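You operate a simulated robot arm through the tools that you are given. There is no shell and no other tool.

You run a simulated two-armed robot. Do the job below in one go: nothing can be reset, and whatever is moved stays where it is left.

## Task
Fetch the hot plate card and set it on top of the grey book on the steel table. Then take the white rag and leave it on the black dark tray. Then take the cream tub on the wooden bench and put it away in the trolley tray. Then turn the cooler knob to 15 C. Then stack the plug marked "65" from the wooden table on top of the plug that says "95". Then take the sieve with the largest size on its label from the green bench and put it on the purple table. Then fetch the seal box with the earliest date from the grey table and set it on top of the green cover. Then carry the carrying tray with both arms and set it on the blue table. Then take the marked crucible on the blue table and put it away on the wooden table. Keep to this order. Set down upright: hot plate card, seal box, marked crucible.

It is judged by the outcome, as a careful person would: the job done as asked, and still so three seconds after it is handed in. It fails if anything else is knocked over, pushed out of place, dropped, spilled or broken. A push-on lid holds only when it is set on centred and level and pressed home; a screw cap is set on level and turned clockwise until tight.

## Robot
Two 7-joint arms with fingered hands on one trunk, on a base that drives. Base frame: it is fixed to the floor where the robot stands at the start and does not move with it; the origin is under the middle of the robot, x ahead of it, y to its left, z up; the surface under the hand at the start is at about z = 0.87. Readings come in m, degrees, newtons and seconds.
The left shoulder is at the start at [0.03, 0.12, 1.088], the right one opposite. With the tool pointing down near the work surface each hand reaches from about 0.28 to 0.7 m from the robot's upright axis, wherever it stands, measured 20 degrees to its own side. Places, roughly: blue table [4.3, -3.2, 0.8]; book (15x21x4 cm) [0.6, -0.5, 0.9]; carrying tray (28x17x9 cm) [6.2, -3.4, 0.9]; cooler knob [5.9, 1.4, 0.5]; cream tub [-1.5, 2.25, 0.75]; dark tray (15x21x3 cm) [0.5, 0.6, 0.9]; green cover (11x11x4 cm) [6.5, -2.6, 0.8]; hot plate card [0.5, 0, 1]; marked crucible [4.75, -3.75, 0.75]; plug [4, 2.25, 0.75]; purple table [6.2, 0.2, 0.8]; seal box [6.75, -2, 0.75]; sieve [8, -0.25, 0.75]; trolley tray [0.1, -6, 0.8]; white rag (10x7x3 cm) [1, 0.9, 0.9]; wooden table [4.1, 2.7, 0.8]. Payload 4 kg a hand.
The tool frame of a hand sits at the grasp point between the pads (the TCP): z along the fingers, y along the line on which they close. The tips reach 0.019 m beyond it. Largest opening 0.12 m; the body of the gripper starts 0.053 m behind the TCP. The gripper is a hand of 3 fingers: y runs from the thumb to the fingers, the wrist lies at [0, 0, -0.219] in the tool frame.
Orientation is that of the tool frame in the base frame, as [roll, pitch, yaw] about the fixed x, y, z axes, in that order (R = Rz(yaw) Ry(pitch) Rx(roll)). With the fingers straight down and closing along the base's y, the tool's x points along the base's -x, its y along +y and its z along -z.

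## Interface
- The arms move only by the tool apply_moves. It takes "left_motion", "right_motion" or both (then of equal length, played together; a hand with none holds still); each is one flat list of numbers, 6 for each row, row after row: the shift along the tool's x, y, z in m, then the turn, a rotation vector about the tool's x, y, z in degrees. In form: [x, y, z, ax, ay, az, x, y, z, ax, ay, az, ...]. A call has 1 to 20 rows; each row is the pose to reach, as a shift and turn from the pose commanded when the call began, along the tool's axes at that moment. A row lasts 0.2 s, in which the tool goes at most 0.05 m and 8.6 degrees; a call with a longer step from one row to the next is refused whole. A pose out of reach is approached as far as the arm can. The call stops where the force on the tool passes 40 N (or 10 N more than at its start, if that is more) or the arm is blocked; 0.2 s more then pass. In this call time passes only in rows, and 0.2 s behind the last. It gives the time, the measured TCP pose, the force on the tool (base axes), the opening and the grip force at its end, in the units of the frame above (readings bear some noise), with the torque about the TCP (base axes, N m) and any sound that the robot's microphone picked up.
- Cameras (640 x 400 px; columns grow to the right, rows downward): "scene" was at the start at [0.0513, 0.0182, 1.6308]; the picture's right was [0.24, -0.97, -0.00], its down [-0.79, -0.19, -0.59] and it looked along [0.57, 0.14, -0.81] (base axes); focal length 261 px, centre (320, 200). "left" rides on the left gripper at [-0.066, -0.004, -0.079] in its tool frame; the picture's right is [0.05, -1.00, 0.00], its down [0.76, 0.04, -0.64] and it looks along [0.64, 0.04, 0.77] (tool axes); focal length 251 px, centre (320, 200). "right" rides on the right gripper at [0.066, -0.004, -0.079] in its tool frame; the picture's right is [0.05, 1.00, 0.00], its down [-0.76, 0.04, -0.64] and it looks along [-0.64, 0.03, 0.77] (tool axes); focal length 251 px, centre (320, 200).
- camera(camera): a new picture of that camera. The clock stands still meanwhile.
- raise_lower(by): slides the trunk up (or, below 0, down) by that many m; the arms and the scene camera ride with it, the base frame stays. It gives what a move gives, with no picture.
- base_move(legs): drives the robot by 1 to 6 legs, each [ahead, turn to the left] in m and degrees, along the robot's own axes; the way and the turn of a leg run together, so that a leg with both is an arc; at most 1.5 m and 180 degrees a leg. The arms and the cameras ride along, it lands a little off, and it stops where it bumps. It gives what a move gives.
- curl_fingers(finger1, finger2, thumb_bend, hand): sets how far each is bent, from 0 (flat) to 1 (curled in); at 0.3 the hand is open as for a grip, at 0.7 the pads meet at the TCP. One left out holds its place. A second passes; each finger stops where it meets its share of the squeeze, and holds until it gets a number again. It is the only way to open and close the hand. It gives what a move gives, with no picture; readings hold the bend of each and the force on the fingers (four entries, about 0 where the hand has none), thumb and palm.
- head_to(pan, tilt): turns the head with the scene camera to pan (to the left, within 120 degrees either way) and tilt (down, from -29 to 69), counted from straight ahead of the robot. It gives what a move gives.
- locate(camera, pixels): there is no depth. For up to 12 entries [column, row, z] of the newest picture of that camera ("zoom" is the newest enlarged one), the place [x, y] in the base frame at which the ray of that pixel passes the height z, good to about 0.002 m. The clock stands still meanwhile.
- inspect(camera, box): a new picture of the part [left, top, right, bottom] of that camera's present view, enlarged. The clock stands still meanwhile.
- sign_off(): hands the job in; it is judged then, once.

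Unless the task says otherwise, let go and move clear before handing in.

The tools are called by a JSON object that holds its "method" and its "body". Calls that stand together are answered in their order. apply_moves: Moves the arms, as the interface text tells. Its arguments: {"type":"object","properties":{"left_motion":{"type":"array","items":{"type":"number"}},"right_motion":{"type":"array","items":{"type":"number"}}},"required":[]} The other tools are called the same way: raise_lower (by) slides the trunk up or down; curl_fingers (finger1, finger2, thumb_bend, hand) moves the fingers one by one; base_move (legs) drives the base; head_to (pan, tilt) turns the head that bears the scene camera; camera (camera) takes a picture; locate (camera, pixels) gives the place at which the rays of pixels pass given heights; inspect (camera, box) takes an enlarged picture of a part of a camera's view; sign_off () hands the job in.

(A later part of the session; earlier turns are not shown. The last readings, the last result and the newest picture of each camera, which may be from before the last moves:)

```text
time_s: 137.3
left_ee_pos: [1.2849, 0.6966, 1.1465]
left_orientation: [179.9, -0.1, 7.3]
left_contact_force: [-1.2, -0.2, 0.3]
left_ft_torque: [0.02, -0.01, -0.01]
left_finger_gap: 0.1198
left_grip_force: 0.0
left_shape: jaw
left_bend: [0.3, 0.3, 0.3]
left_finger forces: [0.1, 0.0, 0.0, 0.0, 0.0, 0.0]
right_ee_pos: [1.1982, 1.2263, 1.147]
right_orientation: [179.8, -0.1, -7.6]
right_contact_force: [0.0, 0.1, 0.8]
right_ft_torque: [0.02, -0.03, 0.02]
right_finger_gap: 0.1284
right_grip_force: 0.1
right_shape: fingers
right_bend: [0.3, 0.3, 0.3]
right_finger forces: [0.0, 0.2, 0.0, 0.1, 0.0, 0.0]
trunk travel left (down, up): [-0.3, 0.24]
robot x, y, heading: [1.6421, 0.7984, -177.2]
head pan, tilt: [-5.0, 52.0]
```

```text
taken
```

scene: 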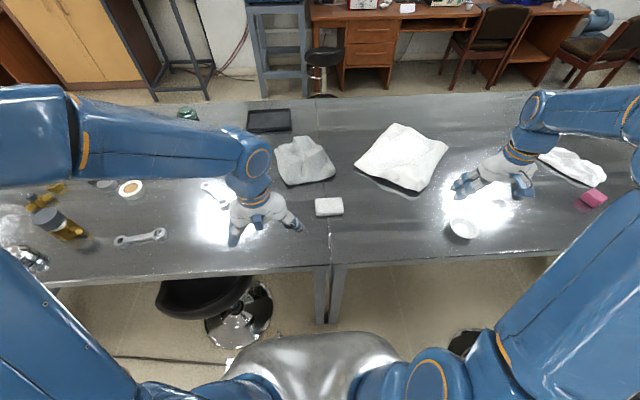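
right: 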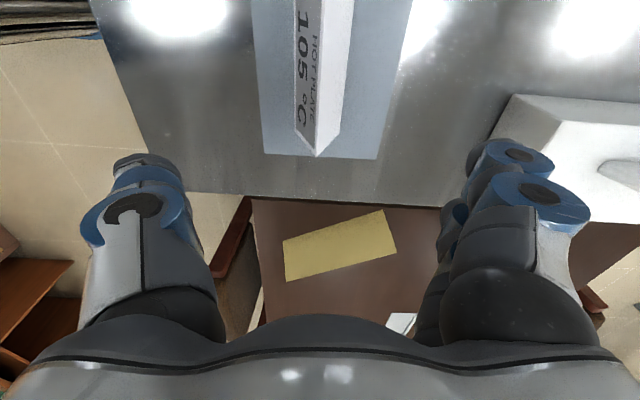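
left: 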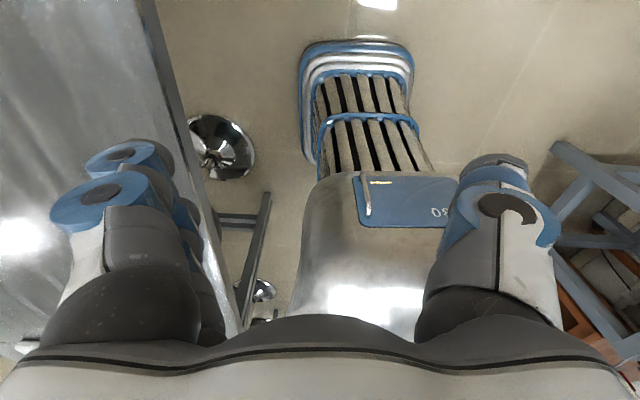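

I will zoom on the rag to get its corners from here.

{"method": "inspect", "body": {"camera": "scene", "box": [280, 170, 380, 240]}}

```text
5.71 times, centred on (330, 205) of scene
```

zoom: 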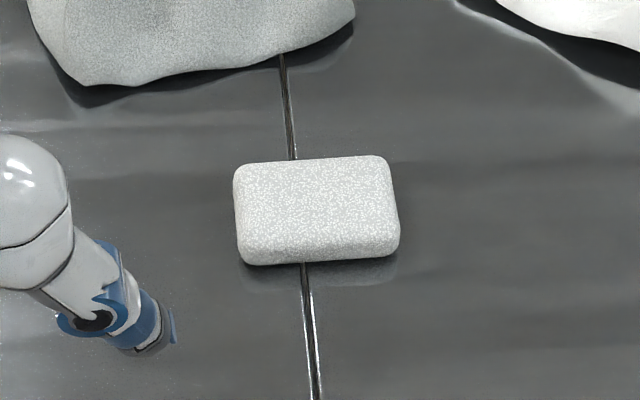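

{"method": "locate", "body": {"camera": "zoom", "pixels": [[237, 167, 0.9], [385, 157, 0.9], [395, 240, 0.9], [242, 250, 0.9], [245, 264, 0.87], [395, 254, 0.87]]}}

```text
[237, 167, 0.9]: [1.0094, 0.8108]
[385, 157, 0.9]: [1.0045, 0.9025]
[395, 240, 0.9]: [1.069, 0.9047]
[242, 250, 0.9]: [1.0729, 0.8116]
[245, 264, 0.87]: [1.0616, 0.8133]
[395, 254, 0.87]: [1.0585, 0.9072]
```

The rag's top is centred at (1.037, 0.858) with its short side along x. I will bring the right hand above it, closing along x, and shift the left hand aside.

{"method": "apply_moves", "body": {"right_motion": [-0.0093, 0.0322, 0.008, 0, 0, 6.65, -0.0185, 0.0643, 0.016, 0, 0, 13.3, -0.0278, 0.0965, 0.024, 0, 0, 19.95, -0.037, 0.1287, 0.032, 0, 0, 26.6, -0.0463, 0.1608, 0.04, 0, 0, 33.25, -0.0555, 0.193, 0.048, 0, 0, 39.9, -0.0648, 0.2252, 0.056, 0, 0, 46.55, -0.074, 0.2573, 0.064, 0, 0, 53.2, -0.0833, 0.2895, 0.072, 0, 0, 59.85, -0.0925, 0.3217, 0.08, 0, 0, 66.5, -0.1018, 0.3538, 0.088, 0, 0, 73.15, -0.111, 0.386, 0.097, 0, 0, 79.9], "left_motion": [0, 0.0083, 0, 0, 0, 0, 0, 0.0166, 0, 0, 0, 0, 0, 0.025, 0, 0, 0, 0, 0, 0.0333, 0, 0, 0, 0, 0, 0.0416, 0, 0, 0, 0, 0, 0.05, 0, 0, 0, 0, 0, 0.0583, 0, 0, 0, 0, 0, 0.0666, 0, 0, 0, 0, 0, 0.075, 0, 0, 0, 0, 0, 0.0833, 0, 0, 0, 0, 0, 0.0916, 0, 0, 0, 0, 0, 0.1, 0, 0, 0, 0]}}

{"method": "camera", "body": {"camera": "right"}}

{"method": "camera", "body": {"camera": "scene"}}

```text
time_s: 139.9
left_ee_pos: [1.2957, 0.5974, 1.1465]
left_orientation: [179.8, -0.1, 7.1]
left_contact_force: [0.2, 0.1, 0.4]
left_ft_torque: [0.01, 0.0, -0.01]
left_finger_gap: 0.1198
left_grip_force: 0.0
left_shape: jaw
left_bend: [0.3, 0.3, 0.3]
left_finger forces: [0.0, 0.1, 0.0, 0.0, 0.0, 0.1]
right_ee_pos: [1.0365, 0.8574, 1.0488]
right_orientation: [-179.8, 0.0, -87.7]
right_contact_force: [0.6, -0.1, 0.1]
right_ft_torque: [0.04, -0.01, 0.02]
right_finger_gap: 0.1282
right_grip_force: 0.1
right_shape: fingers
right_bend: [0.3, 0.3, 0.3]
right_finger forces: [0.0, 0.0, 0.0, 0.1, 0.0, 0.0]
trunk travel left (down, up): [-0.3, 0.24]
robot x, y, heading: [1.6439, 0.8029, -177.2]
head pan, tilt: [-5.0, 52.0]
```

```text
taken
```

right: 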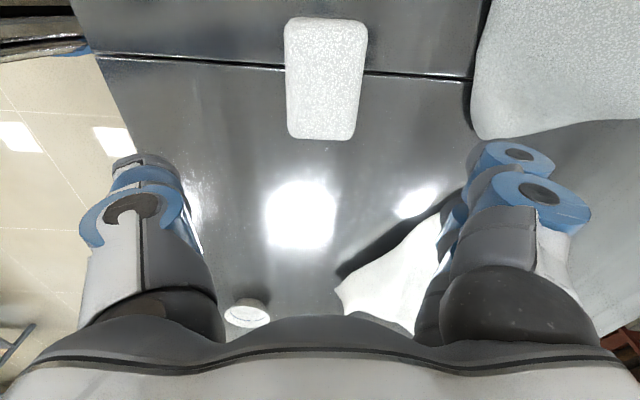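

```text
taken
```

scene: 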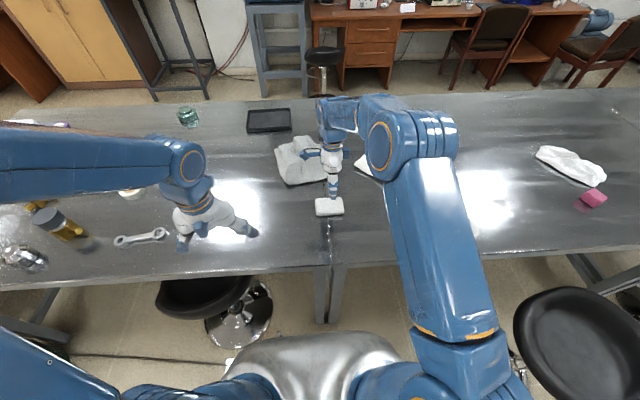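

The rag is between the fingers at (325,75), but the grey cloth's edge at (475,115) is close to the two fingers. I will measure that edge.

{"method": "locate", "body": {"camera": "right", "pixels": [[472, 120, 0.87], [480, 60, 0.87], [490, 138, 0.87], [490, 10, 0.87], [290, 75, 0.89], [363, 75, 0.89], [325, 20, 0.9], [322, 138, 0.88]]}}

```text
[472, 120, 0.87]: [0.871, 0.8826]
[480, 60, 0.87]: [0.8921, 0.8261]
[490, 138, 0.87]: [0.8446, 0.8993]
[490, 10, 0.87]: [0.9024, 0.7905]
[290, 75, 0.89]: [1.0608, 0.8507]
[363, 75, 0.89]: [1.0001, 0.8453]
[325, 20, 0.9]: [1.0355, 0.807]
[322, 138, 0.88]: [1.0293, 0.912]
```

The grey cloth ends at x ≈ 0.90, 5 cm clear of the fingers. I will lower to TCP height 0.894 around the rag.

{"method": "apply_moves", "body": {"right_motion": [0, 0.005, 0.04, 0, 0, 0, 0, 0.005, 0.08, 0, 0, 0, 0, 0.005, 0.12, 0, 0, 0, 0, 0.005, 0.145, 0, 0, 0, 0, 0.005, 0.155, 0, 0, 0]}}

{"method": "camera", "body": {"camera": "right"}}

```text
time_s: 141.1
left_ee_pos: [1.2972, 0.5981, 1.1463]
left_orientation: [179.8, 0.1, 7.2]
left_contact_force: [0.6, -0.3, 0.4]
left_ft_torque: [0.0, -0.02, 0.02]
left_finger_gap: 0.1202
left_grip_force: 0.1
left_shape: jaw
left_bend: [0.3, 0.3, 0.3]
left_finger forces: [0.0, 0.0, 0.1, 0.0, 0.1, 0.1]
right_ee_pos: [1.0326, 0.859, 0.8945]
right_orientation: [-180.0, -0.1, -87.6]
right_contact_force: [-0.3, -0.1, -0.4]
right_ft_torque: [-0.02, 0.0, -0.01]
right_finger_gap: 0.1281
right_grip_force: 0.0
right_shape: fingers
right_bend: [0.3, 0.3, 0.3]
right_finger forces: [0.0, 0.0, 0.0, 0.0, 0.1, 0.0]
trunk travel left (down, up): [-0.3, 0.24]
robot x, y, heading: [1.6406, 0.8021, -176.9]
head pan, tilt: [-5.0, 52.0]
```

```text
taken
```

right: 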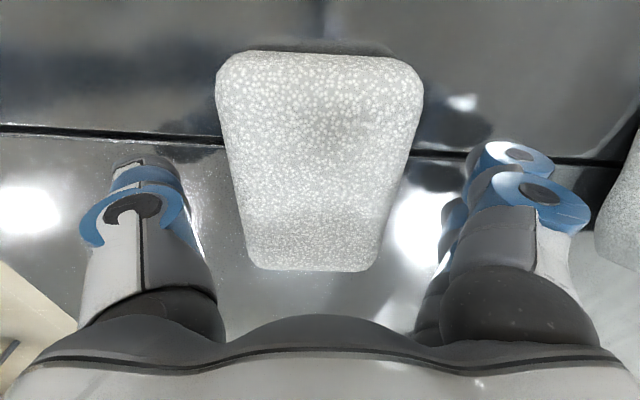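

The rag is centred between the fingers. I will close the hand on it.

{"method": "curl_fingers", "body": {"hand": "right", "finger1": 0.7, "finger2": 0.7, "thumb_bend": 0.7}}

{"method": "apply_moves", "body": {"right_motion": [0, 0, -0.01, 0, 0, 0, 0, 0, -0.03, 0, 0, 0, 0, 0, -0.06, 0, 0, 0, 0, 0, -0.1, 0, 0, 0, 0, 0, -0.14, 0, 0, 0, 0, 0, -0.18, 0, 0, 0, 0, 0, -0.22, 0, 0, 0]}}

{"method": "camera", "body": {"camera": "right"}}

```text
time_s: 142.1
left_ee_pos: [1.2975, 0.5985, 1.1468]
left_orientation: [179.9, 0.0, 7.3]
left_contact_force: [-0.4, 0.5, -0.5]
left_ft_torque: [0.03, 0.02, 0.03]
left_finger_gap: 0.1201
left_grip_force: 0.1
left_shape: jaw
left_bend: [0.3, 0.3, 0.3]
left_finger forces: [0.0, 0.0, 0.0, 0.1, 0.0, 0.1]
right_ee_pos: [1.0318, 0.8579, 0.8961]
right_orientation: [-180.0, -0.1, -87.6]
right_contact_force: [0.9, 0.5, 4.4]
right_ft_torque: [0.03, -0.16, 0.01]
right_finger_gap: 0.0744
right_grip_force: 25.7
right_shape: fingers
right_bend: [0.5, 0.5, 0.56]
right_finger forces: [12.0, 12.2, 0.0, 0.1, 26.6, 0.0]
trunk travel left (down, up): [-0.3, 0.24]
robot x, y, heading: [1.6441, 0.8004, -176.9]
head pan, tilt: [-5.0, 52.0]
```

```text
time_s: 143.7
left_ee_pos: [1.2976, 0.5977, 1.1464]
left_orientation: [179.9, 0.0, 7.2]
left_contact_force: [0.5, -0.3, -0.7]
left_ft_torque: [0.04, -0.01, 0.03]
left_finger_gap: 0.1199
left_grip_force: 0.1
left_shape: jaw
left_bend: [0.3, 0.3, 0.3]
left_finger forces: [0.1, 0.0, 0.0, 0.0, 0.0, 0.0]
right_ee_pos: [1.0313, 0.8574, 1.1153]
right_orientation: [-179.9, -0.2, -87.6]
right_contact_force: [-1.2, 0.1, -0.6]
right_ft_torque: [0.02, 0.01, 0.0]
right_finger_gap: 0.0744
right_grip_force: 25.0
right_shape: fingers
right_bend: [0.5, 0.5, 0.56]
right_finger forces: [12.3, 12.6, 0.1, 0.1, 24.7, 0.1]
trunk travel left (down, up): [-0.3, 0.24]
robot x, y, heading: [1.6387, 0.8006, -177.2]
head pan, tilt: [-5.0, 52.0]
```

```text
taken
```

right: 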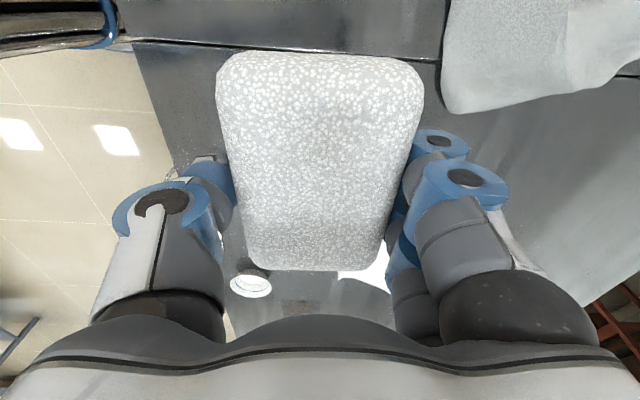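

The rag is held firmly at 25 N. The tray must be reached from the near side, so I will draw the arm in, back off, and go back around the table's left end.

{"method": "apply_moves", "body": {"right_motion": [-0.02, -0.034, -0.006, 0, 0, 0, -0.04, -0.068, -0.012, 0, 0, 0, -0.06, -0.102, -0.018, 0, 0, 0, -0.08, -0.136, -0.024, 0, 0, 0, -0.1, -0.17, -0.03, 0, 0, 0]}}

{"method": "base_move", "body": {"legs": [[-0.6, 0]]}}

{"method": "base_move", "body": {"legs": [[0, -31]]}}

{"method": "base_move", "body": {"legs": [[0, -31]]}}

{"method": "base_move", "body": {"legs": [[0, -30]]}}

```text
time_s: 144.9
left_ee_pos: [1.2983, 0.5982, 1.1474]
left_orientation: [-180.0, 0.0, 7.2]
left_contact_force: [-0.4, 0.8, 0.4]
left_ft_torque: [-0.03, 0.02, 0.0]
left_finger_gap: 0.1197
left_grip_force: 0.0
left_shape: jaw
left_bend: [0.3, 0.3, 0.3]
left_finger forces: [0.0, 0.1, 0.0, 0.1, 0.0, 0.1]
right_ee_pos: [1.1976, 0.9666, 1.1455]
right_orientation: [-179.9, -0.2, -87.5]
right_contact_force: [-0.1, -0.4, -1.7]
right_ft_torque: [0.01, 0.05, -0.03]
right_finger_gap: 0.074
right_grip_force: 24.6
right_shape: fingers
right_bend: [0.5, 0.5, 0.56]
right_finger forces: [12.2, 12.6, 0.0, 0.0, 24.5, 0.1]
trunk travel left (down, up): [-0.3, 0.24]
robot x, y, heading: [1.6424, 0.7995, -176.7]
head pan, tilt: [-5.0, 52.0]
```

```text
time_s: 148.3
left_ee_pos: [1.8957, 0.6285, 1.1482]
left_orientation: [179.9, 0.0, 7.0]
left_contact_force: [0.0, 0.8, 0.9]
left_ft_torque: [-0.01, 0.02, 0.01]
left_finger_gap: 0.1201
left_grip_force: 0.1
left_shape: jaw
left_bend: [0.3, 0.3, 0.3]
left_finger forces: [0.0, 0.0, 0.0, 0.0, 0.0, 0.0]
right_ee_pos: [1.7982, 0.9958, 1.1453]
right_orientation: [179.9, -0.1, -87.8]
right_contact_force: [0.6, 1.0, -0.3]
right_ft_torque: [0.02, 0.05, 0.03]
right_finger_gap: 0.0744
right_grip_force: 24.6
right_shape: fingers
right_bend: [0.5, 0.5, 0.56]
right_finger forces: [12.3, 12.4, 0.1, 0.0, 24.7, 0.1]
trunk travel left (down, up): [-0.3, 0.24]
robot x, y, heading: [2.2373, 0.8312, -177.2]
head pan, tilt: [-5.0, 52.0]
```

```text
time_s: 150.2
left_ee_pos: [1.8424, 0.8322, 1.1473]
left_orientation: [179.9, 0.2, -23.4]
left_contact_force: [-0.2, -0.7, -0.3]
left_ft_torque: [0.02, 0.0, -0.02]
left_finger_gap: 0.1198
left_grip_force: 0.1
left_shape: jaw
left_bend: [0.3, 0.3, 0.3]
left_finger forces: [0.1, 0.1, 0.0, 0.1, 0.1, 0.0]
right_ee_pos: [1.944, 1.1979, 1.1448]
right_orientation: [180.0, -0.1, -118.3]
right_contact_force: [0.6, -0.7, 0.0]
right_ft_torque: [-0.01, 0.05, 0.02]
right_finger_gap: 0.0742
right_grip_force: 24.0
right_shape: fingers
right_bend: [0.5, 0.5, 0.56]
right_finger forces: [11.9, 12.2, 0.0, 0.0, 24.1, 0.0]
trunk travel left (down, up): [-0.3, 0.24]
robot x, y, heading: [2.2246, 0.7999, 151.8]
head pan, tilt: [-5.0, 52.0]
```

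```text
time_s: 152.1
left_ee_pos: [1.913, 1.0267, 1.1479]
left_orientation: [179.9, 0.0, -54.5]
left_contact_force: [0.4, -0.4, -0.6]
left_ft_torque: [0.03, -0.01, 0.0]
left_finger_gap: 0.1201
left_grip_force: 0.1
left_shape: jaw
left_bend: [0.3, 0.3, 0.3]
left_finger forces: [0.1, 0.1, 0.1, 0.0, 0.0, 0.1]
right_ee_pos: [2.1889, 1.2873, 1.1452]
right_orientation: [-180.0, -0.1, -149.3]
right_contact_force: [0.3, -0.6, -1.1]
right_ft_torque: [0.02, 0.01, 0.01]
right_finger_gap: 0.0737
right_grip_force: 23.3
right_shape: fingers
right_bend: [0.51, 0.5, 0.56]
right_finger forces: [11.9, 11.8, 0.1, 0.1, 23.8, 0.1]
trunk travel left (down, up): [-0.3, 0.24]
robot x, y, heading: [2.1967, 0.7843, 120.8]
head pan, tilt: [-5.0, 52.0]
```

```text
time_s: 154.0
left_ee_pos: [2.0695, 1.134, 1.148]
left_orientation: [179.9, -0.1, -84.3]
left_contact_force: [-1.9, 0.3, 0.5]
left_ft_torque: [0.0, -0.03, -0.01]
left_finger_gap: 0.1202
left_grip_force: 0.1
left_shape: jaw
left_bend: [0.3, 0.3, 0.3]
left_finger forces: [0.0, 0.0, 0.1, 0.0, 0.0, 0.1]
right_ee_pos: [2.438, 1.2241, 1.1464]
right_orientation: [179.9, -0.1, -179.0]
right_contact_force: [-0.2, 0.1, 0.7]
right_ft_torque: [0.03, -0.02, 0.03]
right_finger_gap: 0.0735
right_grip_force: 23.8
right_shape: fingers
right_bend: [0.51, 0.5, 0.56]
right_finger forces: [11.8, 11.8, 0.1, 0.0, 23.4, 0.1]
trunk travel left (down, up): [-0.3, 0.24]
robot x, y, heading: [2.1666, 0.7871, 91.6]
head pan, tilt: [-5.0, 52.0]
```

Heading is 91.6° and the rag is steady. I will drive back north along the far side to the gap at y ≈ 4.25.

{"method": "base_move", "body": {"legs": [[1.2, -1], [1.2, 0], [1.05, 0]]}}

{"method": "base_move", "body": {"legs": [[0, 30]]}}

{"method": "base_move", "body": {"legs": [[0, 30]]}}

{"method": "base_move", "body": {"legs": [[0, 30]]}}

{"method": "head_to", "body": {"pan": 0, "tilt": 30}}

{"method": "camera", "body": {"camera": "scene"}}

```text
time_s: 170.7
left_ee_pos: [2.015, 4.5707, 1.146]
left_orientation: [179.9, -0.1, -84.9]
left_contact_force: [0.6, 0.3, 0.2]
left_ft_torque: [0.01, 0.03, -0.01]
left_finger_gap: 0.1198
left_grip_force: 0.1
left_shape: jaw
left_bend: [0.3, 0.3, 0.3]
left_finger forces: [0.1, 0.0, 0.1, 0.0, 0.1, 0.0]
right_ee_pos: [2.384, 4.6561, 1.1452]
right_orientation: [-179.9, 0.0, -179.7]
right_contact_force: [-0.6, 0.3, -0.4]
right_ft_torque: [-0.03, -0.03, 0.01]
right_finger_gap: 0.0733
right_grip_force: 23.7
right_shape: fingers
right_bend: [0.51, 0.51, 0.56]
right_finger forces: [11.9, 12.0, 0.1, 0.0, 23.6, 0.1]
trunk travel left (down, up): [-0.3, 0.24]
robot x, y, heading: [2.1012, 4.2159, 90.8]
head pan, tilt: [-5.0, 52.0]
```

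```text
time_s: 172.5
left_ee_pos: [1.8506, 4.4769, 1.1475]
left_orientation: [179.8, -0.1, -54.8]
left_contact_force: [-0.2, 0.6, 0.8]
left_ft_torque: [-0.07, -0.02, 0.0]
left_finger_gap: 0.1201
left_grip_force: 0.0
left_shape: jaw
left_bend: [0.3, 0.3, 0.3]
left_finger forces: [0.0, 0.0, 0.1, 0.1, 0.1, 0.0]
right_ee_pos: [2.1291, 4.7358, 1.1454]
right_orientation: [180.0, -0.1, -149.7]
right_contact_force: [0.4, -0.2, 0.5]
right_ft_torque: [0.02, 0.01, -0.01]
right_finger_gap: 0.0734
right_grip_force: 23.1
right_shape: fingers
right_bend: [0.51, 0.51, 0.57]
right_finger forces: [11.5, 11.6, 0.1, 0.1, 23.2, 0.0]
trunk travel left (down, up): [-0.3, 0.24]
robot x, y, heading: [2.1313, 4.2336, 121.2]
head pan, tilt: [-5.0, 52.0]
```

```text
time_s: 174.4
left_ee_pos: [1.7665, 4.3045, 1.1464]
left_orientation: [179.9, 0.1, -25.4]
left_contact_force: [0.1, -0.4, 0.2]
left_ft_torque: [-0.04, 0.04, 0.0]
left_finger_gap: 0.1201
left_grip_force: 0.0
left_shape: jaw
left_bend: [0.3, 0.3, 0.3]
left_finger forces: [0.0, 0.1, 0.0, 0.1, 0.0, 0.0]
right_ee_pos: [1.88, 4.6682, 1.1457]
right_orientation: [-180.0, -0.1, -120.1]
right_contact_force: [0.6, 0.5, 0.2]
right_ft_torque: [0.02, 0.0, 0.0]
right_finger_gap: 0.0733
right_grip_force: 23.1
right_shape: fingers
right_bend: [0.51, 0.51, 0.57]
right_finger forces: [11.3, 11.4, 0.1, 0.0, 22.7, 0.0]
trunk travel left (down, up): [-0.3, 0.24]
robot x, y, heading: [2.1499, 4.2621, 151.2]
head pan, tilt: [-5.0, 52.0]
```

```text
time_s: 176.2
left_ee_pos: [1.7967, 4.109, 1.1459]
left_orientation: [179.8, 0.0, 4.4]
left_contact_force: [0.0, 0.0, 0.4]
left_ft_torque: [-0.01, -0.01, 0.01]
left_finger_gap: 0.1201
left_grip_force: 0.0
left_shape: jaw
left_bend: [0.3, 0.3, 0.3]
left_finger forces: [0.0, 0.0, 0.0, 0.0, 0.0, 0.0]
right_ee_pos: [1.714, 4.4805, 1.1455]
right_orientation: [-180.0, -0.2, -90.2]
right_contact_force: [-0.2, 0.3, 0.0]
right_ft_torque: [-0.04, 0.02, -0.02]
right_finger_gap: 0.073
right_grip_force: 22.8
right_shape: fingers
right_bend: [0.51, 0.51, 0.57]
right_finger forces: [11.2, 11.2, 0.0, 0.0, 22.4, 0.1]
trunk travel left (down, up): [-0.3, 0.24]
robot x, y, heading: [2.1467, 4.2953, -179.4]
head pan, tilt: [-5.0, 52.0]
```

```text
time_s: 177.1
left_ee_pos: [1.7955, 4.1106, 1.147]
left_orientation: [179.8, 0.0, 4.5]
left_contact_force: [0.2, 0.8, -0.3]
left_ft_torque: [-0.03, 0.01, 0.03]
left_finger_gap: 0.1201
left_grip_force: 0.0
left_shape: jaw
left_bend: [0.3, 0.3, 0.3]
left_finger forces: [0.1, 0.0, 0.0, 0.0, 0.0, 0.1]
right_ee_pos: [1.7136, 4.4811, 1.1453]
right_orientation: [180.0, -0.2, -90.3]
right_contact_force: [0.4, 1.1, -1.0]
right_ft_torque: [-0.02, -0.02, -0.02]
right_finger_gap: 0.0727
right_grip_force: 22.8
right_shape: fingers
right_bend: [0.51, 0.51, 0.57]
right_finger forces: [11.5, 11.3, 0.0, 0.0, 22.8, 0.1]
trunk travel left (down, up): [-0.3, 0.24]
robot x, y, heading: [2.1496, 4.2964, -179.5]
head pan, tilt: [0.0, 30.0]
```

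```text
taken
```

scene: 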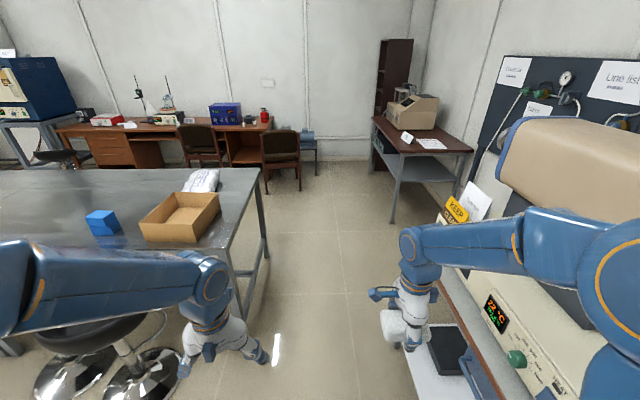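

The corridor ahead is clear, with the machine on the right and the box at (180,215) on the table end. I will go with a slight left bias.

{"method": "base_move", "body": {"legs": [[0.1, 4], [1.0, 0], [1.35, 0]]}}

{"method": "base_move", "body": {"legs": [[0, 29]]}}

{"method": "base_move", "body": {"legs": [[0, 29]]}}

{"method": "base_move", "body": {"legs": [[0, 29]]}}

{"method": "camera", "body": {"camera": "scene"}}

```text
time_s: 189.4
left_ee_pos: [-0.6288, 3.8941, 1.147]
left_orientation: [179.8, -0.2, 8.7]
left_contact_force: [-0.5, -0.3, 0.7]
left_ft_torque: [0.03, -0.02, 0.01]
left_finger_gap: 0.12
left_grip_force: 0.0
left_shape: jaw
left_bend: [0.3, 0.3, 0.3]
left_finger forces: [0.0, 0.0, 0.0, 0.0, 0.1, 0.0]
right_ee_pos: [-0.7396, 4.2588, 1.1452]
right_orientation: [-180.0, -0.2, -86.0]
right_contact_force: [0.0, 0.4, -0.3]
right_ft_torque: [-0.01, -0.02, 0.01]
right_finger_gap: 0.0727
right_grip_force: 23.0
right_shape: fingers
right_bend: [0.51, 0.51, 0.57]
right_finger forces: [11.4, 11.2, 0.1, 0.0, 22.7, 0.1]
trunk travel left (down, up): [-0.3, 0.24]
robot x, y, heading: [-0.2906, 4.1093, -175.5]
head pan, tilt: [0.0, 30.0]
```

```text
time_s: 191.2
left_ee_pos: [-0.4817, 3.7576, 1.1455]
left_orientation: [179.9, -0.2, 37.8]
left_contact_force: [0.5, -0.4, -0.2]
left_ft_torque: [0.03, -0.02, -0.02]
left_finger_gap: 0.1198
left_grip_force: 0.1
left_shape: jaw
left_bend: [0.3, 0.3, 0.3]
left_finger forces: [0.1, 0.1, 0.0, 0.0, 0.1, 0.0]
right_ee_pos: [-0.7553, 4.0228, 1.1459]
right_orientation: [-179.9, -0.2, -57.1]
right_contact_force: [0.2, 0.3, 0.2]
right_ft_torque: [-0.01, 0.01, -0.01]
right_finger_gap: 0.0728
right_grip_force: 22.6
right_shape: fingers
right_bend: [0.51, 0.51, 0.57]
right_finger forces: [11.2, 11.1, 0.0, 0.0, 22.2, 0.1]
trunk travel left (down, up): [-0.3, 0.24]
robot x, y, heading: [-0.3082, 4.1309, -145.7]
head pan, tilt: [0.0, 30.0]
```

```text
time_s: 193.1
left_ee_pos: [-0.2811, 3.7187, 1.1481]
left_orientation: [179.9, 0.0, 66.7]
left_contact_force: [-0.2, -0.7, -0.7]
left_ft_torque: [-0.01, -0.02, 0.0]
left_finger_gap: 0.12
left_grip_force: 0.1
left_shape: jaw
left_bend: [0.3, 0.3, 0.3]
left_finger forces: [0.0, 0.1, 0.0, 0.1, 0.0, 0.0]
right_ee_pos: [-0.6459, 3.8204, 1.1455]
right_orientation: [-180.0, -0.2, -28.1]
right_contact_force: [0.9, 0.0, -0.2]
right_ft_torque: [-0.05, 0.01, 0.02]
right_finger_gap: 0.0726
right_grip_force: 22.1
right_shape: fingers
right_bend: [0.51, 0.51, 0.57]
right_finger forces: [10.9, 10.9, 0.0, 0.0, 21.8, 0.1]
trunk travel left (down, up): [-0.3, 0.24]
robot x, y, heading: [-0.3383, 4.1462, -116.9]
head pan, tilt: [0.0, 30.0]
```

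```text
time_s: 194.9
left_ee_pos: [-0.0801, 3.803, 1.1478]
left_orientation: [179.8, -0.1, 95.9]
left_contact_force: [0.7, -0.3, 0.6]
left_ft_torque: [-0.01, -0.02, 0.02]
left_finger_gap: 0.1197
left_grip_force: 0.0
left_shape: jaw
left_bend: [0.3, 0.3, 0.3]
left_finger forces: [0.0, 0.0, 0.1, 0.0, 0.0, 0.0]
right_ee_pos: [-0.4484, 3.7107, 1.1456]
right_orientation: [-180.0, -0.2, 1.0]
right_contact_force: [-0.9, -0.3, -1.1]
right_ft_torque: [-0.04, -0.01, -0.01]
right_finger_gap: 0.0723
right_grip_force: 21.4
right_shape: fingers
right_bend: [0.51, 0.51, 0.57]
right_finger forces: [10.8, 10.7, 0.0, 0.1, 21.5, 0.0]
trunk travel left (down, up): [-0.3, 0.24]
robot x, y, heading: [-0.3719, 4.1462, -87.7]
head pan, tilt: [0.0, 30.0]
```

```text
taken
```

scene: 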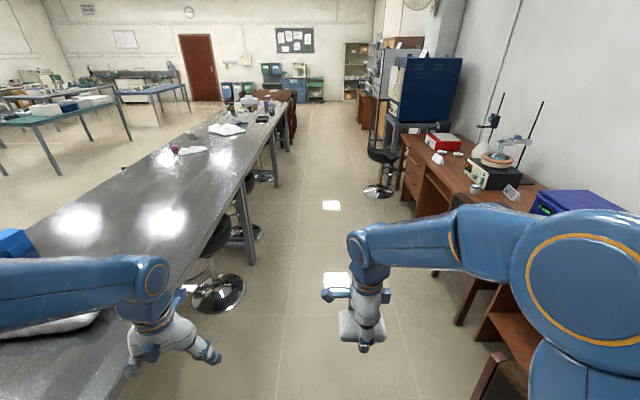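

Heading −87.7° with the aisle open ahead. I will check stool and chair clearances before driving south.

{"method": "locate", "body": {"camera": "scene", "pixels": [[245, 290, 0], [262, 232, 0], [362, 190, 0], [458, 320, 0], [475, 370, 0], [401, 140, 0.75], [250, 265, 0]]}}

```text
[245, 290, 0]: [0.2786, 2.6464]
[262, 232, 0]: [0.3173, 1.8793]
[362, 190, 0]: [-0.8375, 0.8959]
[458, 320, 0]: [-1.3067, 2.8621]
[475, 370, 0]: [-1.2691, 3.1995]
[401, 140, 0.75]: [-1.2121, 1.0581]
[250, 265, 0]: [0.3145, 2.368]
```

The way is clear. I will drive 3.4 m south, then turn left toward the table in steps.

{"method": "base_move", "body": {"legs": [[1.2, 0], [1.2, 0], [1.0, 0]]}}

{"method": "base_move", "body": {"legs": [[0, 30]]}}

{"method": "base_move", "body": {"legs": [[0, 30]]}}

{"method": "base_move", "body": {"legs": [[0, 28]]}}

{"method": "head_to", "body": {"pan": 0, "tilt": 45}}

{"method": "camera", "body": {"camera": "scene"}}

```text
time_s: 211.4
left_ee_pos: [0.0115, 0.3986, 1.1464]
left_orientation: [179.9, 0.0, 95.8]
left_contact_force: [0.4, 1.3, 0.2]
left_ft_torque: [-0.01, 0.01, -0.01]
left_finger_gap: 0.12
left_grip_force: 0.0
left_shape: jaw
left_bend: [0.3, 0.3, 0.3]
left_finger forces: [0.0, 0.1, 0.0, 0.0, 0.1, 0.1]
right_ee_pos: [-0.358, 0.3084, 1.1448]
right_orientation: [-179.9, -0.1, 1.0]
right_contact_force: [0.0, -1.2, 0.4]
right_ft_torque: [0.04, -0.02, -0.01]
right_finger_gap: 0.0721
right_grip_force: 22.1
right_shape: fingers
right_bend: [0.51, 0.51, 0.57]
right_finger forces: [11.1, 11.0, 0.0, 0.0, 21.9, 0.0]
trunk travel left (down, up): [-0.3, 0.24]
robot x, y, heading: [-0.2799, 0.7445, -87.9]
head pan, tilt: [0.0, 30.0]
```

```text
time_s: 213.3
left_ee_pos: [0.1422, 0.5908, 1.1472]
left_orientation: [179.8, 0.0, 125.4]
left_contact_force: [0.0, -0.1, 0.5]
left_ft_torque: [-0.01, -0.03, -0.01]
left_finger_gap: 0.1202
left_grip_force: 0.0
left_shape: jaw
left_bend: [0.3, 0.3, 0.3]
left_finger forces: [0.0, 0.0, 0.1, 0.1, 0.0, 0.0]
right_ee_pos: [-0.1336, 0.3306, 1.1464]
right_orientation: [-179.9, -0.3, 30.7]
right_contact_force: [0.3, -0.2, -0.6]
right_ft_torque: [0.02, -0.01, 0.03]
right_finger_gap: 0.0721
right_grip_force: 21.1
right_shape: fingers
right_bend: [0.51, 0.51, 0.57]
right_finger forces: [10.7, 10.6, 0.0, 0.0, 21.3, 0.1]
trunk travel left (down, up): [-0.3, 0.24]
robot x, y, heading: [-0.3089, 0.7277, -58.5]
head pan, tilt: [0.0, 30.0]
```

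```text
time_s: 215.2
left_ee_pos: [0.1528, 0.8367, 1.1474]
left_orientation: [179.8, 0.0, 156.0]
left_contact_force: [0.2, -0.4, 0.0]
left_ft_torque: [0.0, -0.02, -0.01]
left_finger_gap: 0.12
left_grip_force: 0.1
left_shape: jaw
left_bend: [0.3, 0.3, 0.3]
left_finger forces: [0.0, 0.1, 0.1, 0.0, 0.1, 0.1]
right_ee_pos: [0.0463, 0.472, 1.1462]
right_orientation: [180.0, -0.2, 61.1]
right_contact_force: [-0.3, 0.7, -1.2]
right_ft_torque: [0.04, 0.0, 0.0]
right_finger_gap: 0.0718
right_grip_force: 21.5
right_shape: fingers
right_bend: [0.51, 0.51, 0.57]
right_finger forces: [10.4, 10.4, 0.0, 0.0, 20.8, 0.1]
trunk travel left (down, up): [-0.3, 0.24]
robot x, y, heading: [-0.3215, 0.6936, -28.1]
head pan, tilt: [0.0, 30.0]
```

```text
time_s: 217.0
left_ee_pos: [0.0346, 1.041, 1.1484]
left_orientation: [179.8, 0.0, -176.2]
left_contact_force: [0.2, 0.0, 1.2]
left_ft_torque: [0.06, -0.01, -0.02]
left_finger_gap: 0.1201
left_grip_force: 0.1
left_shape: jaw
left_bend: [0.3, 0.3, 0.3]
left_finger forces: [0.0, 0.0, 0.0, 0.0, 0.0, 0.1]
right_ee_pos: [0.1095, 0.6705, 1.1457]
right_orientation: [179.9, -0.2, 89.0]
right_contact_force: [-0.2, -0.7, -0.8]
right_ft_torque: [0.0, 0.0, 0.02]
right_finger_gap: 0.0714
right_grip_force: 20.3
right_shape: fingers
right_bend: [0.51, 0.51, 0.58]
right_finger forces: [10.4, 10.4, 0.0, 0.1, 20.6, 0.0]
trunk travel left (down, up): [-0.3, 0.24]
robot x, y, heading: [-0.3221, 0.6707, -0.5]
head pan, tilt: [0.0, 30.0]
```

```text
time_s: 217.8
left_ee_pos: [0.0355, 1.0437, 1.146]
left_orientation: [179.9, -0.2, -176.3]
left_contact_force: [0.9, 0.3, -0.2]
left_ft_torque: [0.0, 0.0, 0.01]
left_finger_gap: 0.1198
left_grip_force: 0.1
left_shape: jaw
left_bend: [0.3, 0.3, 0.3]
left_finger forces: [0.1, 0.1, 0.1, 0.0, 0.1, 0.0]
right_ee_pos: [0.1114, 0.6717, 1.1448]
right_orientation: [-179.9, -0.2, 88.9]
right_contact_force: [-0.2, -0.8, -1.5]
right_ft_torque: [0.01, 0.03, 0.0]
right_finger_gap: 0.0715
right_grip_force: 21.2
right_shape: fingers
right_bend: [0.51, 0.51, 0.58]
right_finger forces: [10.4, 10.7, 0.0, 0.0, 21.1, 0.0]
trunk travel left (down, up): [-0.3, 0.24]
robot x, y, heading: [-0.3197, 0.6695, -0.5]
head pan, tilt: [0.0, 45.0]
```

```text
taken
```

scene: 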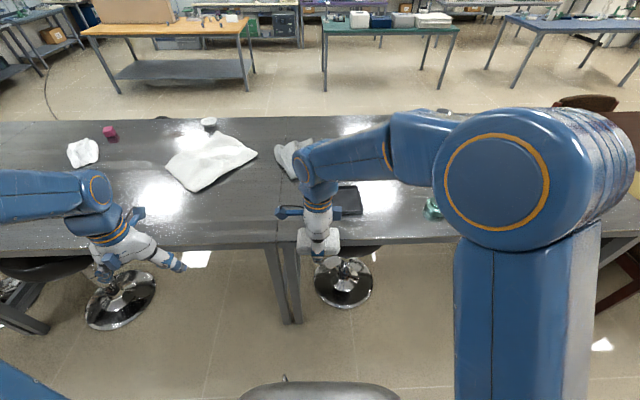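

I am facing the table at (−0.32, 0.67), with the tray at (348,198) behind the hand. I will drive 0.27 m ahead and look down with the wrist camera.

{"method": "base_move", "body": {"legs": [[0.27, 0]]}}

{"method": "head_to", "body": {"pan": -10, "tilt": 55}}

{"method": "camera", "body": {"camera": "scene"}}

{"method": "camera", "body": {"camera": "right"}}

```text
time_s: 219.7
left_ee_pos: [0.306, 1.0407, 1.1471]
left_orientation: [179.9, -0.2, -176.1]
left_contact_force: [0.7, 0.4, 1.2]
left_ft_torque: [0.0, 0.03, -0.01]
left_finger_gap: 0.1202
left_grip_force: 0.1
left_shape: jaw
left_bend: [0.3, 0.3, 0.3]
left_finger forces: [0.0, 0.0, 0.0, 0.0, 0.0, 0.0]
right_ee_pos: [0.3842, 0.6702, 1.1453]
right_orientation: [-179.9, -0.1, 88.9]
right_contact_force: [0.4, 0.1, -1.0]
right_ft_torque: [0.01, 0.05, -0.03]
right_finger_gap: 0.0712
right_grip_force: 20.6
right_shape: fingers
right_bend: [0.51, 0.51, 0.58]
right_finger forces: [10.3, 10.6, 0.1, 0.0, 21.0, 0.1]
trunk travel left (down, up): [-0.3, 0.24]
robot x, y, heading: [-0.0473, 0.6657, -0.9]
head pan, tilt: [0.0, 45.0]
```

```text
time_s: 220.4
left_ee_pos: [0.3067, 1.0412, 1.1469]
left_orientation: [179.9, 0.1, -176.2]
left_contact_force: [-0.1, 0.7, 0.1]
left_ft_torque: [0.0, -0.03, 0.0]
left_finger_gap: 0.1199
left_grip_force: 0.1
left_shape: jaw
left_bend: [0.3, 0.3, 0.3]
left_finger forces: [0.0, 0.1, 0.1, 0.0, 0.0, 0.1]
right_ee_pos: [0.3828, 0.6692, 1.1462]
right_orientation: [-180.0, -0.1, 88.9]
right_contact_force: [0.5, 0.7, -0.5]
right_ft_torque: [0.03, -0.01, 0.0]
right_finger_gap: 0.0716
right_grip_force: 21.2
right_shape: fingers
right_bend: [0.51, 0.51, 0.58]
right_finger forces: [10.4, 10.6, 0.0, 0.0, 21.0, 0.1]
trunk travel left (down, up): [-0.3, 0.24]
robot x, y, heading: [-0.0466, 0.6681, -0.7]
head pan, tilt: [-10.0, 55.0]
```

```text
taken
```

scene: 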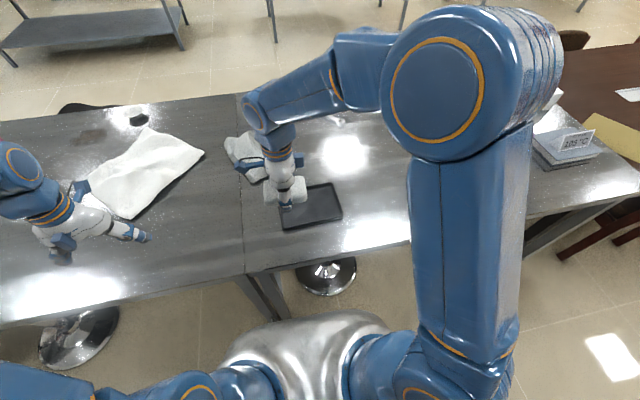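

```text
taken
```

right: 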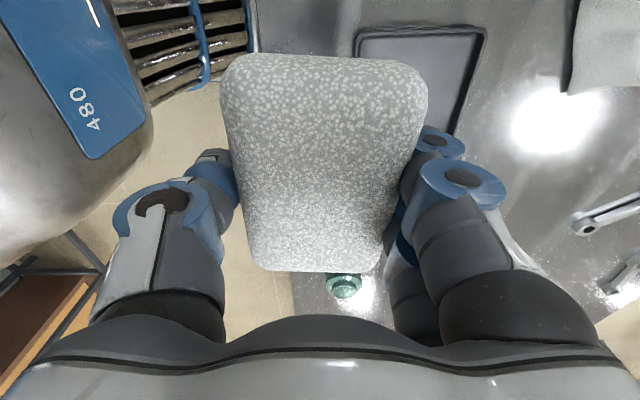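

The tray is visible at (310,207) beside the rag. I will zoom to get its outline.

{"method": "inspect", "body": {"camera": "scene", "box": [240, 160, 380, 250]}}

```text
4.44 times, centred on (310, 205) of scene
```

zoom: 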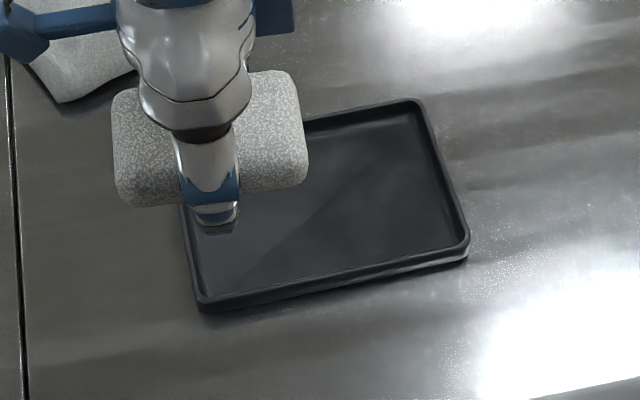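

{"method": "locate", "body": {"camera": "zoom", "pixels": [[418, 102, 0.895], [468, 240, 0.895], [203, 302, 0.895], [170, 150, 0.895], [206, 308, 0.87], [466, 258, 0.87], [310, 125, 0.895]]}}

```text
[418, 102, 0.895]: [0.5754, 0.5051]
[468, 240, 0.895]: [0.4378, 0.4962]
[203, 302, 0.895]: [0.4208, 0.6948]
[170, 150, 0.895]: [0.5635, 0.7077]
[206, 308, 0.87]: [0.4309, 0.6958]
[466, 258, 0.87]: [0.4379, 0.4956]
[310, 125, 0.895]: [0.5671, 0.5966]
```

The tray is centred at (0.498, 0.600), yaw about 4°. I will bring the rag over its middle and lower to just above its floor.

{"method": "apply_moves", "body": {"right_motion": [-0.0168, 0.0291, 0, 0, 0, -1.3, -0.0335, 0.0583, 0, 0, 0, -2.7, -0.0503, 0.0874, 0, 0, 0, -4, -0.067, 0.1165, 0, 0, 0, -5.4, -0.067, 0.1165, 0.04, 0, 0, -5.4, -0.067, 0.1165, 0.08, 0, 0, -5.4, -0.067, 0.1165, 0.12, 0, 0, -5.4, -0.067, 0.1165, 0.16, 0, 0, -5.4, -0.067, 0.1165, 0.2, 0, 0, -5.4, -0.067, 0.1165, 0.225, 0, 0, -5.4]}}

{"method": "camera", "body": {"camera": "right"}}

{"method": "inspect", "body": {"camera": "scene", "box": [240, 140, 400, 240]}}

```text
time_s: 222.6
left_ee_pos: [0.3057, 1.0419, 1.1458]
left_orientation: [180.0, -0.1, -176.1]
left_contact_force: [0.0, 0.7, 0.5]
left_ft_torque: [-0.01, 0.0, 0.0]
left_finger_gap: 0.1198
left_grip_force: 0.0
left_shape: jaw
left_bend: [0.3, 0.3, 0.3]
left_finger forces: [0.0, 0.0, 0.0, 0.1, 0.1, 0.0]
right_ee_pos: [0.4973, 0.6011, 0.9199]
right_orientation: [-179.9, -0.2, 94.3]
right_contact_force: [-0.2, 0.1, -0.6]
right_ft_torque: [-0.02, 0.0, 0.04]
right_finger_gap: 0.0713
right_grip_force: 20.9
right_shape: fingers
right_bend: [0.51, 0.51, 0.58]
right_finger forces: [10.2, 10.3, 0.1, 0.0, 20.6, 0.0]
trunk travel left (down, up): [-0.3, 0.24]
robot x, y, heading: [-0.0481, 0.6693, -0.3]
head pan, tilt: [-10.0, 55.0]
```

```text
taken
```

right: 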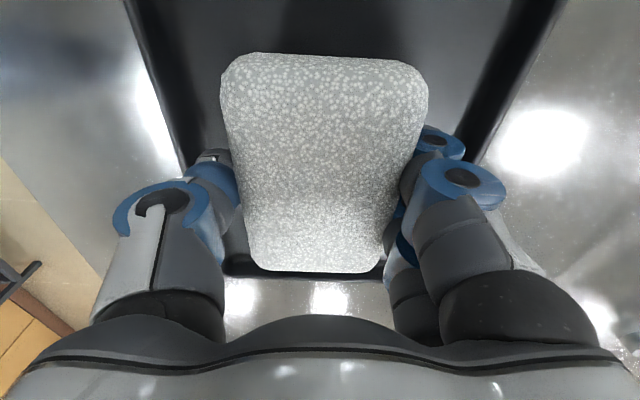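

```text
4.00 times, centred on (320, 190) of scene
```

zoom: 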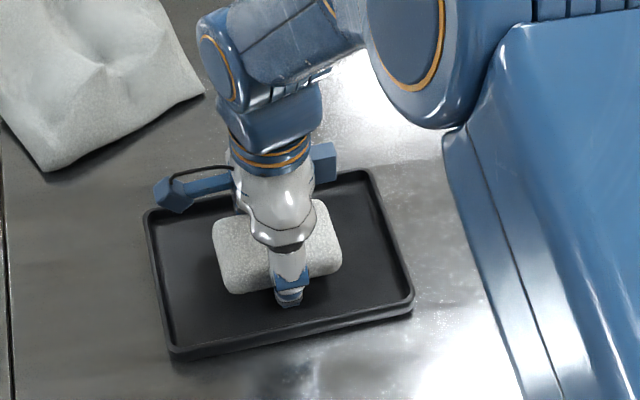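

The rag is over the tray's middle. I will lower in small steps until it touches the floor of the tray.

{"method": "apply_moves", "body": {"right_motion": [0, 0, 0.005, 0, 0, 0, 0, 0, 0.01, 0, 0, 0, 0, 0, 0.015, 0, 0, 0]}}

{"method": "apply_moves", "body": {"right_motion": [0, 0, 0.002, 0, 0, 0, 0, 0, 0.004, 0, 0, 0]}}

```text
time_s: 223.4
left_ee_pos: [0.3056, 1.0412, 1.1457]
left_orientation: [179.9, 0.0, -176.2]
left_contact_force: [0.0, 0.0, 0.6]
left_ft_torque: [0.0, -0.01, -0.03]
left_finger_gap: 0.1199
left_grip_force: 0.1
left_shape: jaw
left_bend: [0.3, 0.3, 0.3]
left_finger forces: [0.0, 0.0, 0.0, 0.1, 0.0, 0.1]
right_ee_pos: [0.4972, 0.6002, 0.9057]
right_orientation: [179.9, -0.1, 94.4]
right_contact_force: [0.1, 0.4, 0.1]
right_ft_torque: [-0.01, -0.01, 0.01]
right_finger_gap: 0.0711
right_grip_force: 20.7
right_shape: fingers
right_bend: [0.51, 0.51, 0.58]
right_finger forces: [10.1, 10.4, 0.0, 0.0, 20.4, 0.0]
trunk travel left (down, up): [-0.3, 0.24]
robot x, y, heading: [-0.0472, 0.6705, -0.6]
head pan, tilt: [-10.0, 55.0]
```

```text
time_s: 224.0
left_ee_pos: [0.3061, 1.0404, 1.1465]
left_orientation: [179.9, 0.0, -176.1]
left_contact_force: [0.0, 0.3, 0.2]
left_ft_torque: [-0.01, 0.02, 0.01]
left_finger_gap: 0.1198
left_grip_force: 0.0
left_shape: jaw
left_bend: [0.3, 0.3, 0.3]
left_finger forces: [0.1, 0.0, 0.1, 0.1, 0.0, 0.0]
right_ee_pos: [0.4972, 0.6017, 0.9014]
right_orientation: [-180.0, -0.2, 94.3]
right_contact_force: [0.1, 0.3, 1.0]
right_ft_torque: [0.01, -0.03, 0.02]
right_finger_gap: 0.0714
right_grip_force: 20.9
right_shape: fingers
right_bend: [0.51, 0.51, 0.58]
right_finger forces: [10.9, 11.0, 0.0, 0.0, 20.5, 0.1]
trunk travel left (down, up): [-0.3, 0.24]
robot x, y, heading: [-0.0481, 0.6672, -0.5]
head pan, tilt: [-10.0, 55.0]
```

It just touches. I will open only a little so the fingers stay clear of the tray's rims, then lift.

{"method": "curl_fingers", "body": {"hand": "right", "finger1": 0.44, "finger2": 0.44, "thumb_bend": 0.48}}

{"method": "camera", "body": {"camera": "right"}}

```text
time_s: 225.0
left_ee_pos: [0.3058, 1.0416, 1.147]
left_orientation: [179.9, 0.0, -176.3]
left_contact_force: [-0.1, 0.3, -0.2]
left_ft_torque: [0.0, 0.0, 0.02]
left_finger_gap: 0.1199
left_grip_force: 0.1
left_shape: jaw
left_bend: [0.3, 0.3, 0.3]
left_finger forces: [0.1, 0.0, 0.1, 0.0, 0.1, 0.1]
right_ee_pos: [0.4962, 0.6013, 0.9005]
right_orientation: [-180.0, -0.1, 94.2]
right_contact_force: [0.2, 0.6, -0.2]
right_ft_torque: [0.0, -0.02, -0.02]
right_finger_gap: 0.0802
right_grip_force: 0.5
right_shape: fingers
right_bend: [0.44, 0.44, 0.48]
right_finger forces: [0.2, 0.3, 0.0, 0.0, 0.1, 0.0]
trunk travel left (down, up): [-0.3, 0.24]
robot x, y, heading: [-0.0523, 0.6676, -0.3]
head pan, tilt: [-10.0, 55.0]
```

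```text
taken
```

right: 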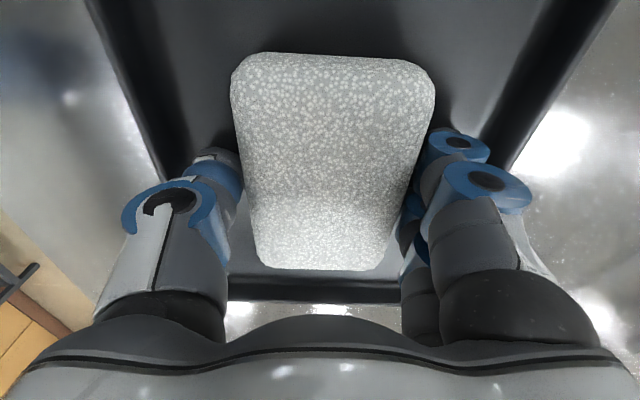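

The fingers are nearly free (0.5 N). I will open a touch more and raise the hand straight up.

{"method": "curl_fingers", "body": {"hand": "right", "finger1": 0.41, "finger2": 0.41, "thumb_bend": 0.43}}

{"method": "apply_moves", "body": {"right_motion": [0, 0, -0.02, 0, 0, 0, 0, 0, -0.05, 0, 0, 0, 0, 0, -0.09, 0, 0, 0, 0, 0, -0.13, 0, 0, 0, 0, 0, -0.17, 0, 0, 0, 0, 0, -0.21, 0, 0, 0]}}

{"method": "camera", "body": {"camera": "right"}}

{"method": "camera", "body": {"camera": "scene"}}

```text
time_s: 226.0
left_ee_pos: [0.3059, 1.0417, 1.1468]
left_orientation: [-180.0, 0.0, -176.2]
left_contact_force: [-0.1, -0.2, -0.1]
left_ft_torque: [-0.02, 0.03, -0.02]
left_finger_gap: 0.12
left_grip_force: 0.1
left_shape: jaw
left_bend: [0.3, 0.3, 0.3]
left_finger forces: [0.0, 0.0, 0.1, 0.1, 0.0, 0.0]
right_ee_pos: [0.4977, 0.6021, 0.9012]
right_orientation: [180.0, -0.1, 94.3]
right_contact_force: [-0.5, 0.1, 0.1]
right_ft_torque: [0.02, 0.02, -0.02]
right_finger_gap: 0.0927
right_grip_force: 0.1
right_shape: fingers
right_bend: [0.41, 0.41, 0.43]
right_finger forces: [0.0, 0.1, 0.0, 0.0, 0.1, 0.0]
trunk travel left (down, up): [-0.3, 0.24]
robot x, y, heading: [-0.0512, 0.67, -0.7]
head pan, tilt: [-10.0, 55.0]
```

```text
time_s: 227.4
left_ee_pos: [0.3043, 1.0409, 1.1471]
left_orientation: [179.9, 0.0, -176.2]
left_contact_force: [0.0, 0.3, 0.3]
left_ft_torque: [-0.01, -0.02, 0.0]
left_finger_gap: 0.12
left_grip_force: 0.1
left_shape: jaw
left_bend: [0.3, 0.3, 0.3]
left_finger forces: [0.0, 0.0, 0.0, 0.1, 0.1, 0.0]
right_ee_pos: [0.4989, 0.6001, 1.1133]
right_orientation: [180.0, -0.2, 94.4]
right_contact_force: [-0.5, -0.4, -0.2]
right_ft_torque: [-0.02, 0.0, -0.01]
right_finger_gap: 0.093
right_grip_force: 0.1
right_shape: fingers
right_bend: [0.41, 0.41, 0.43]
right_finger forces: [0.0, 0.0, 0.0, 0.0, 0.0, 0.0]
trunk travel left (down, up): [-0.3, 0.24]
robot x, y, heading: [-0.0472, 0.6696, -0.8]
head pan, tilt: [-10.0, 55.0]
```

```text
taken
```

right: 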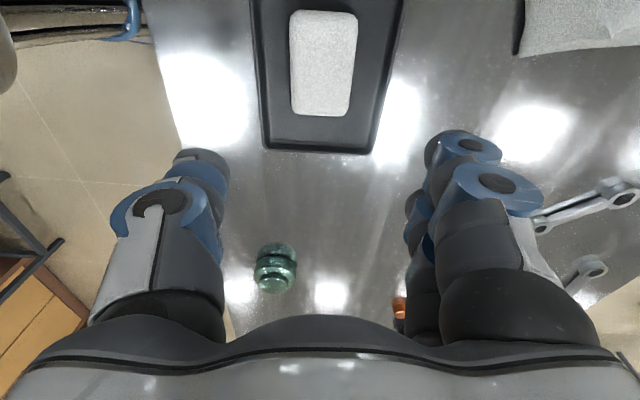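

```text
taken
```

scene: 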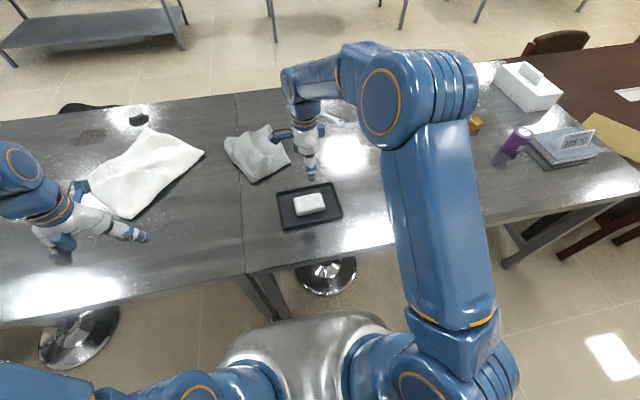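

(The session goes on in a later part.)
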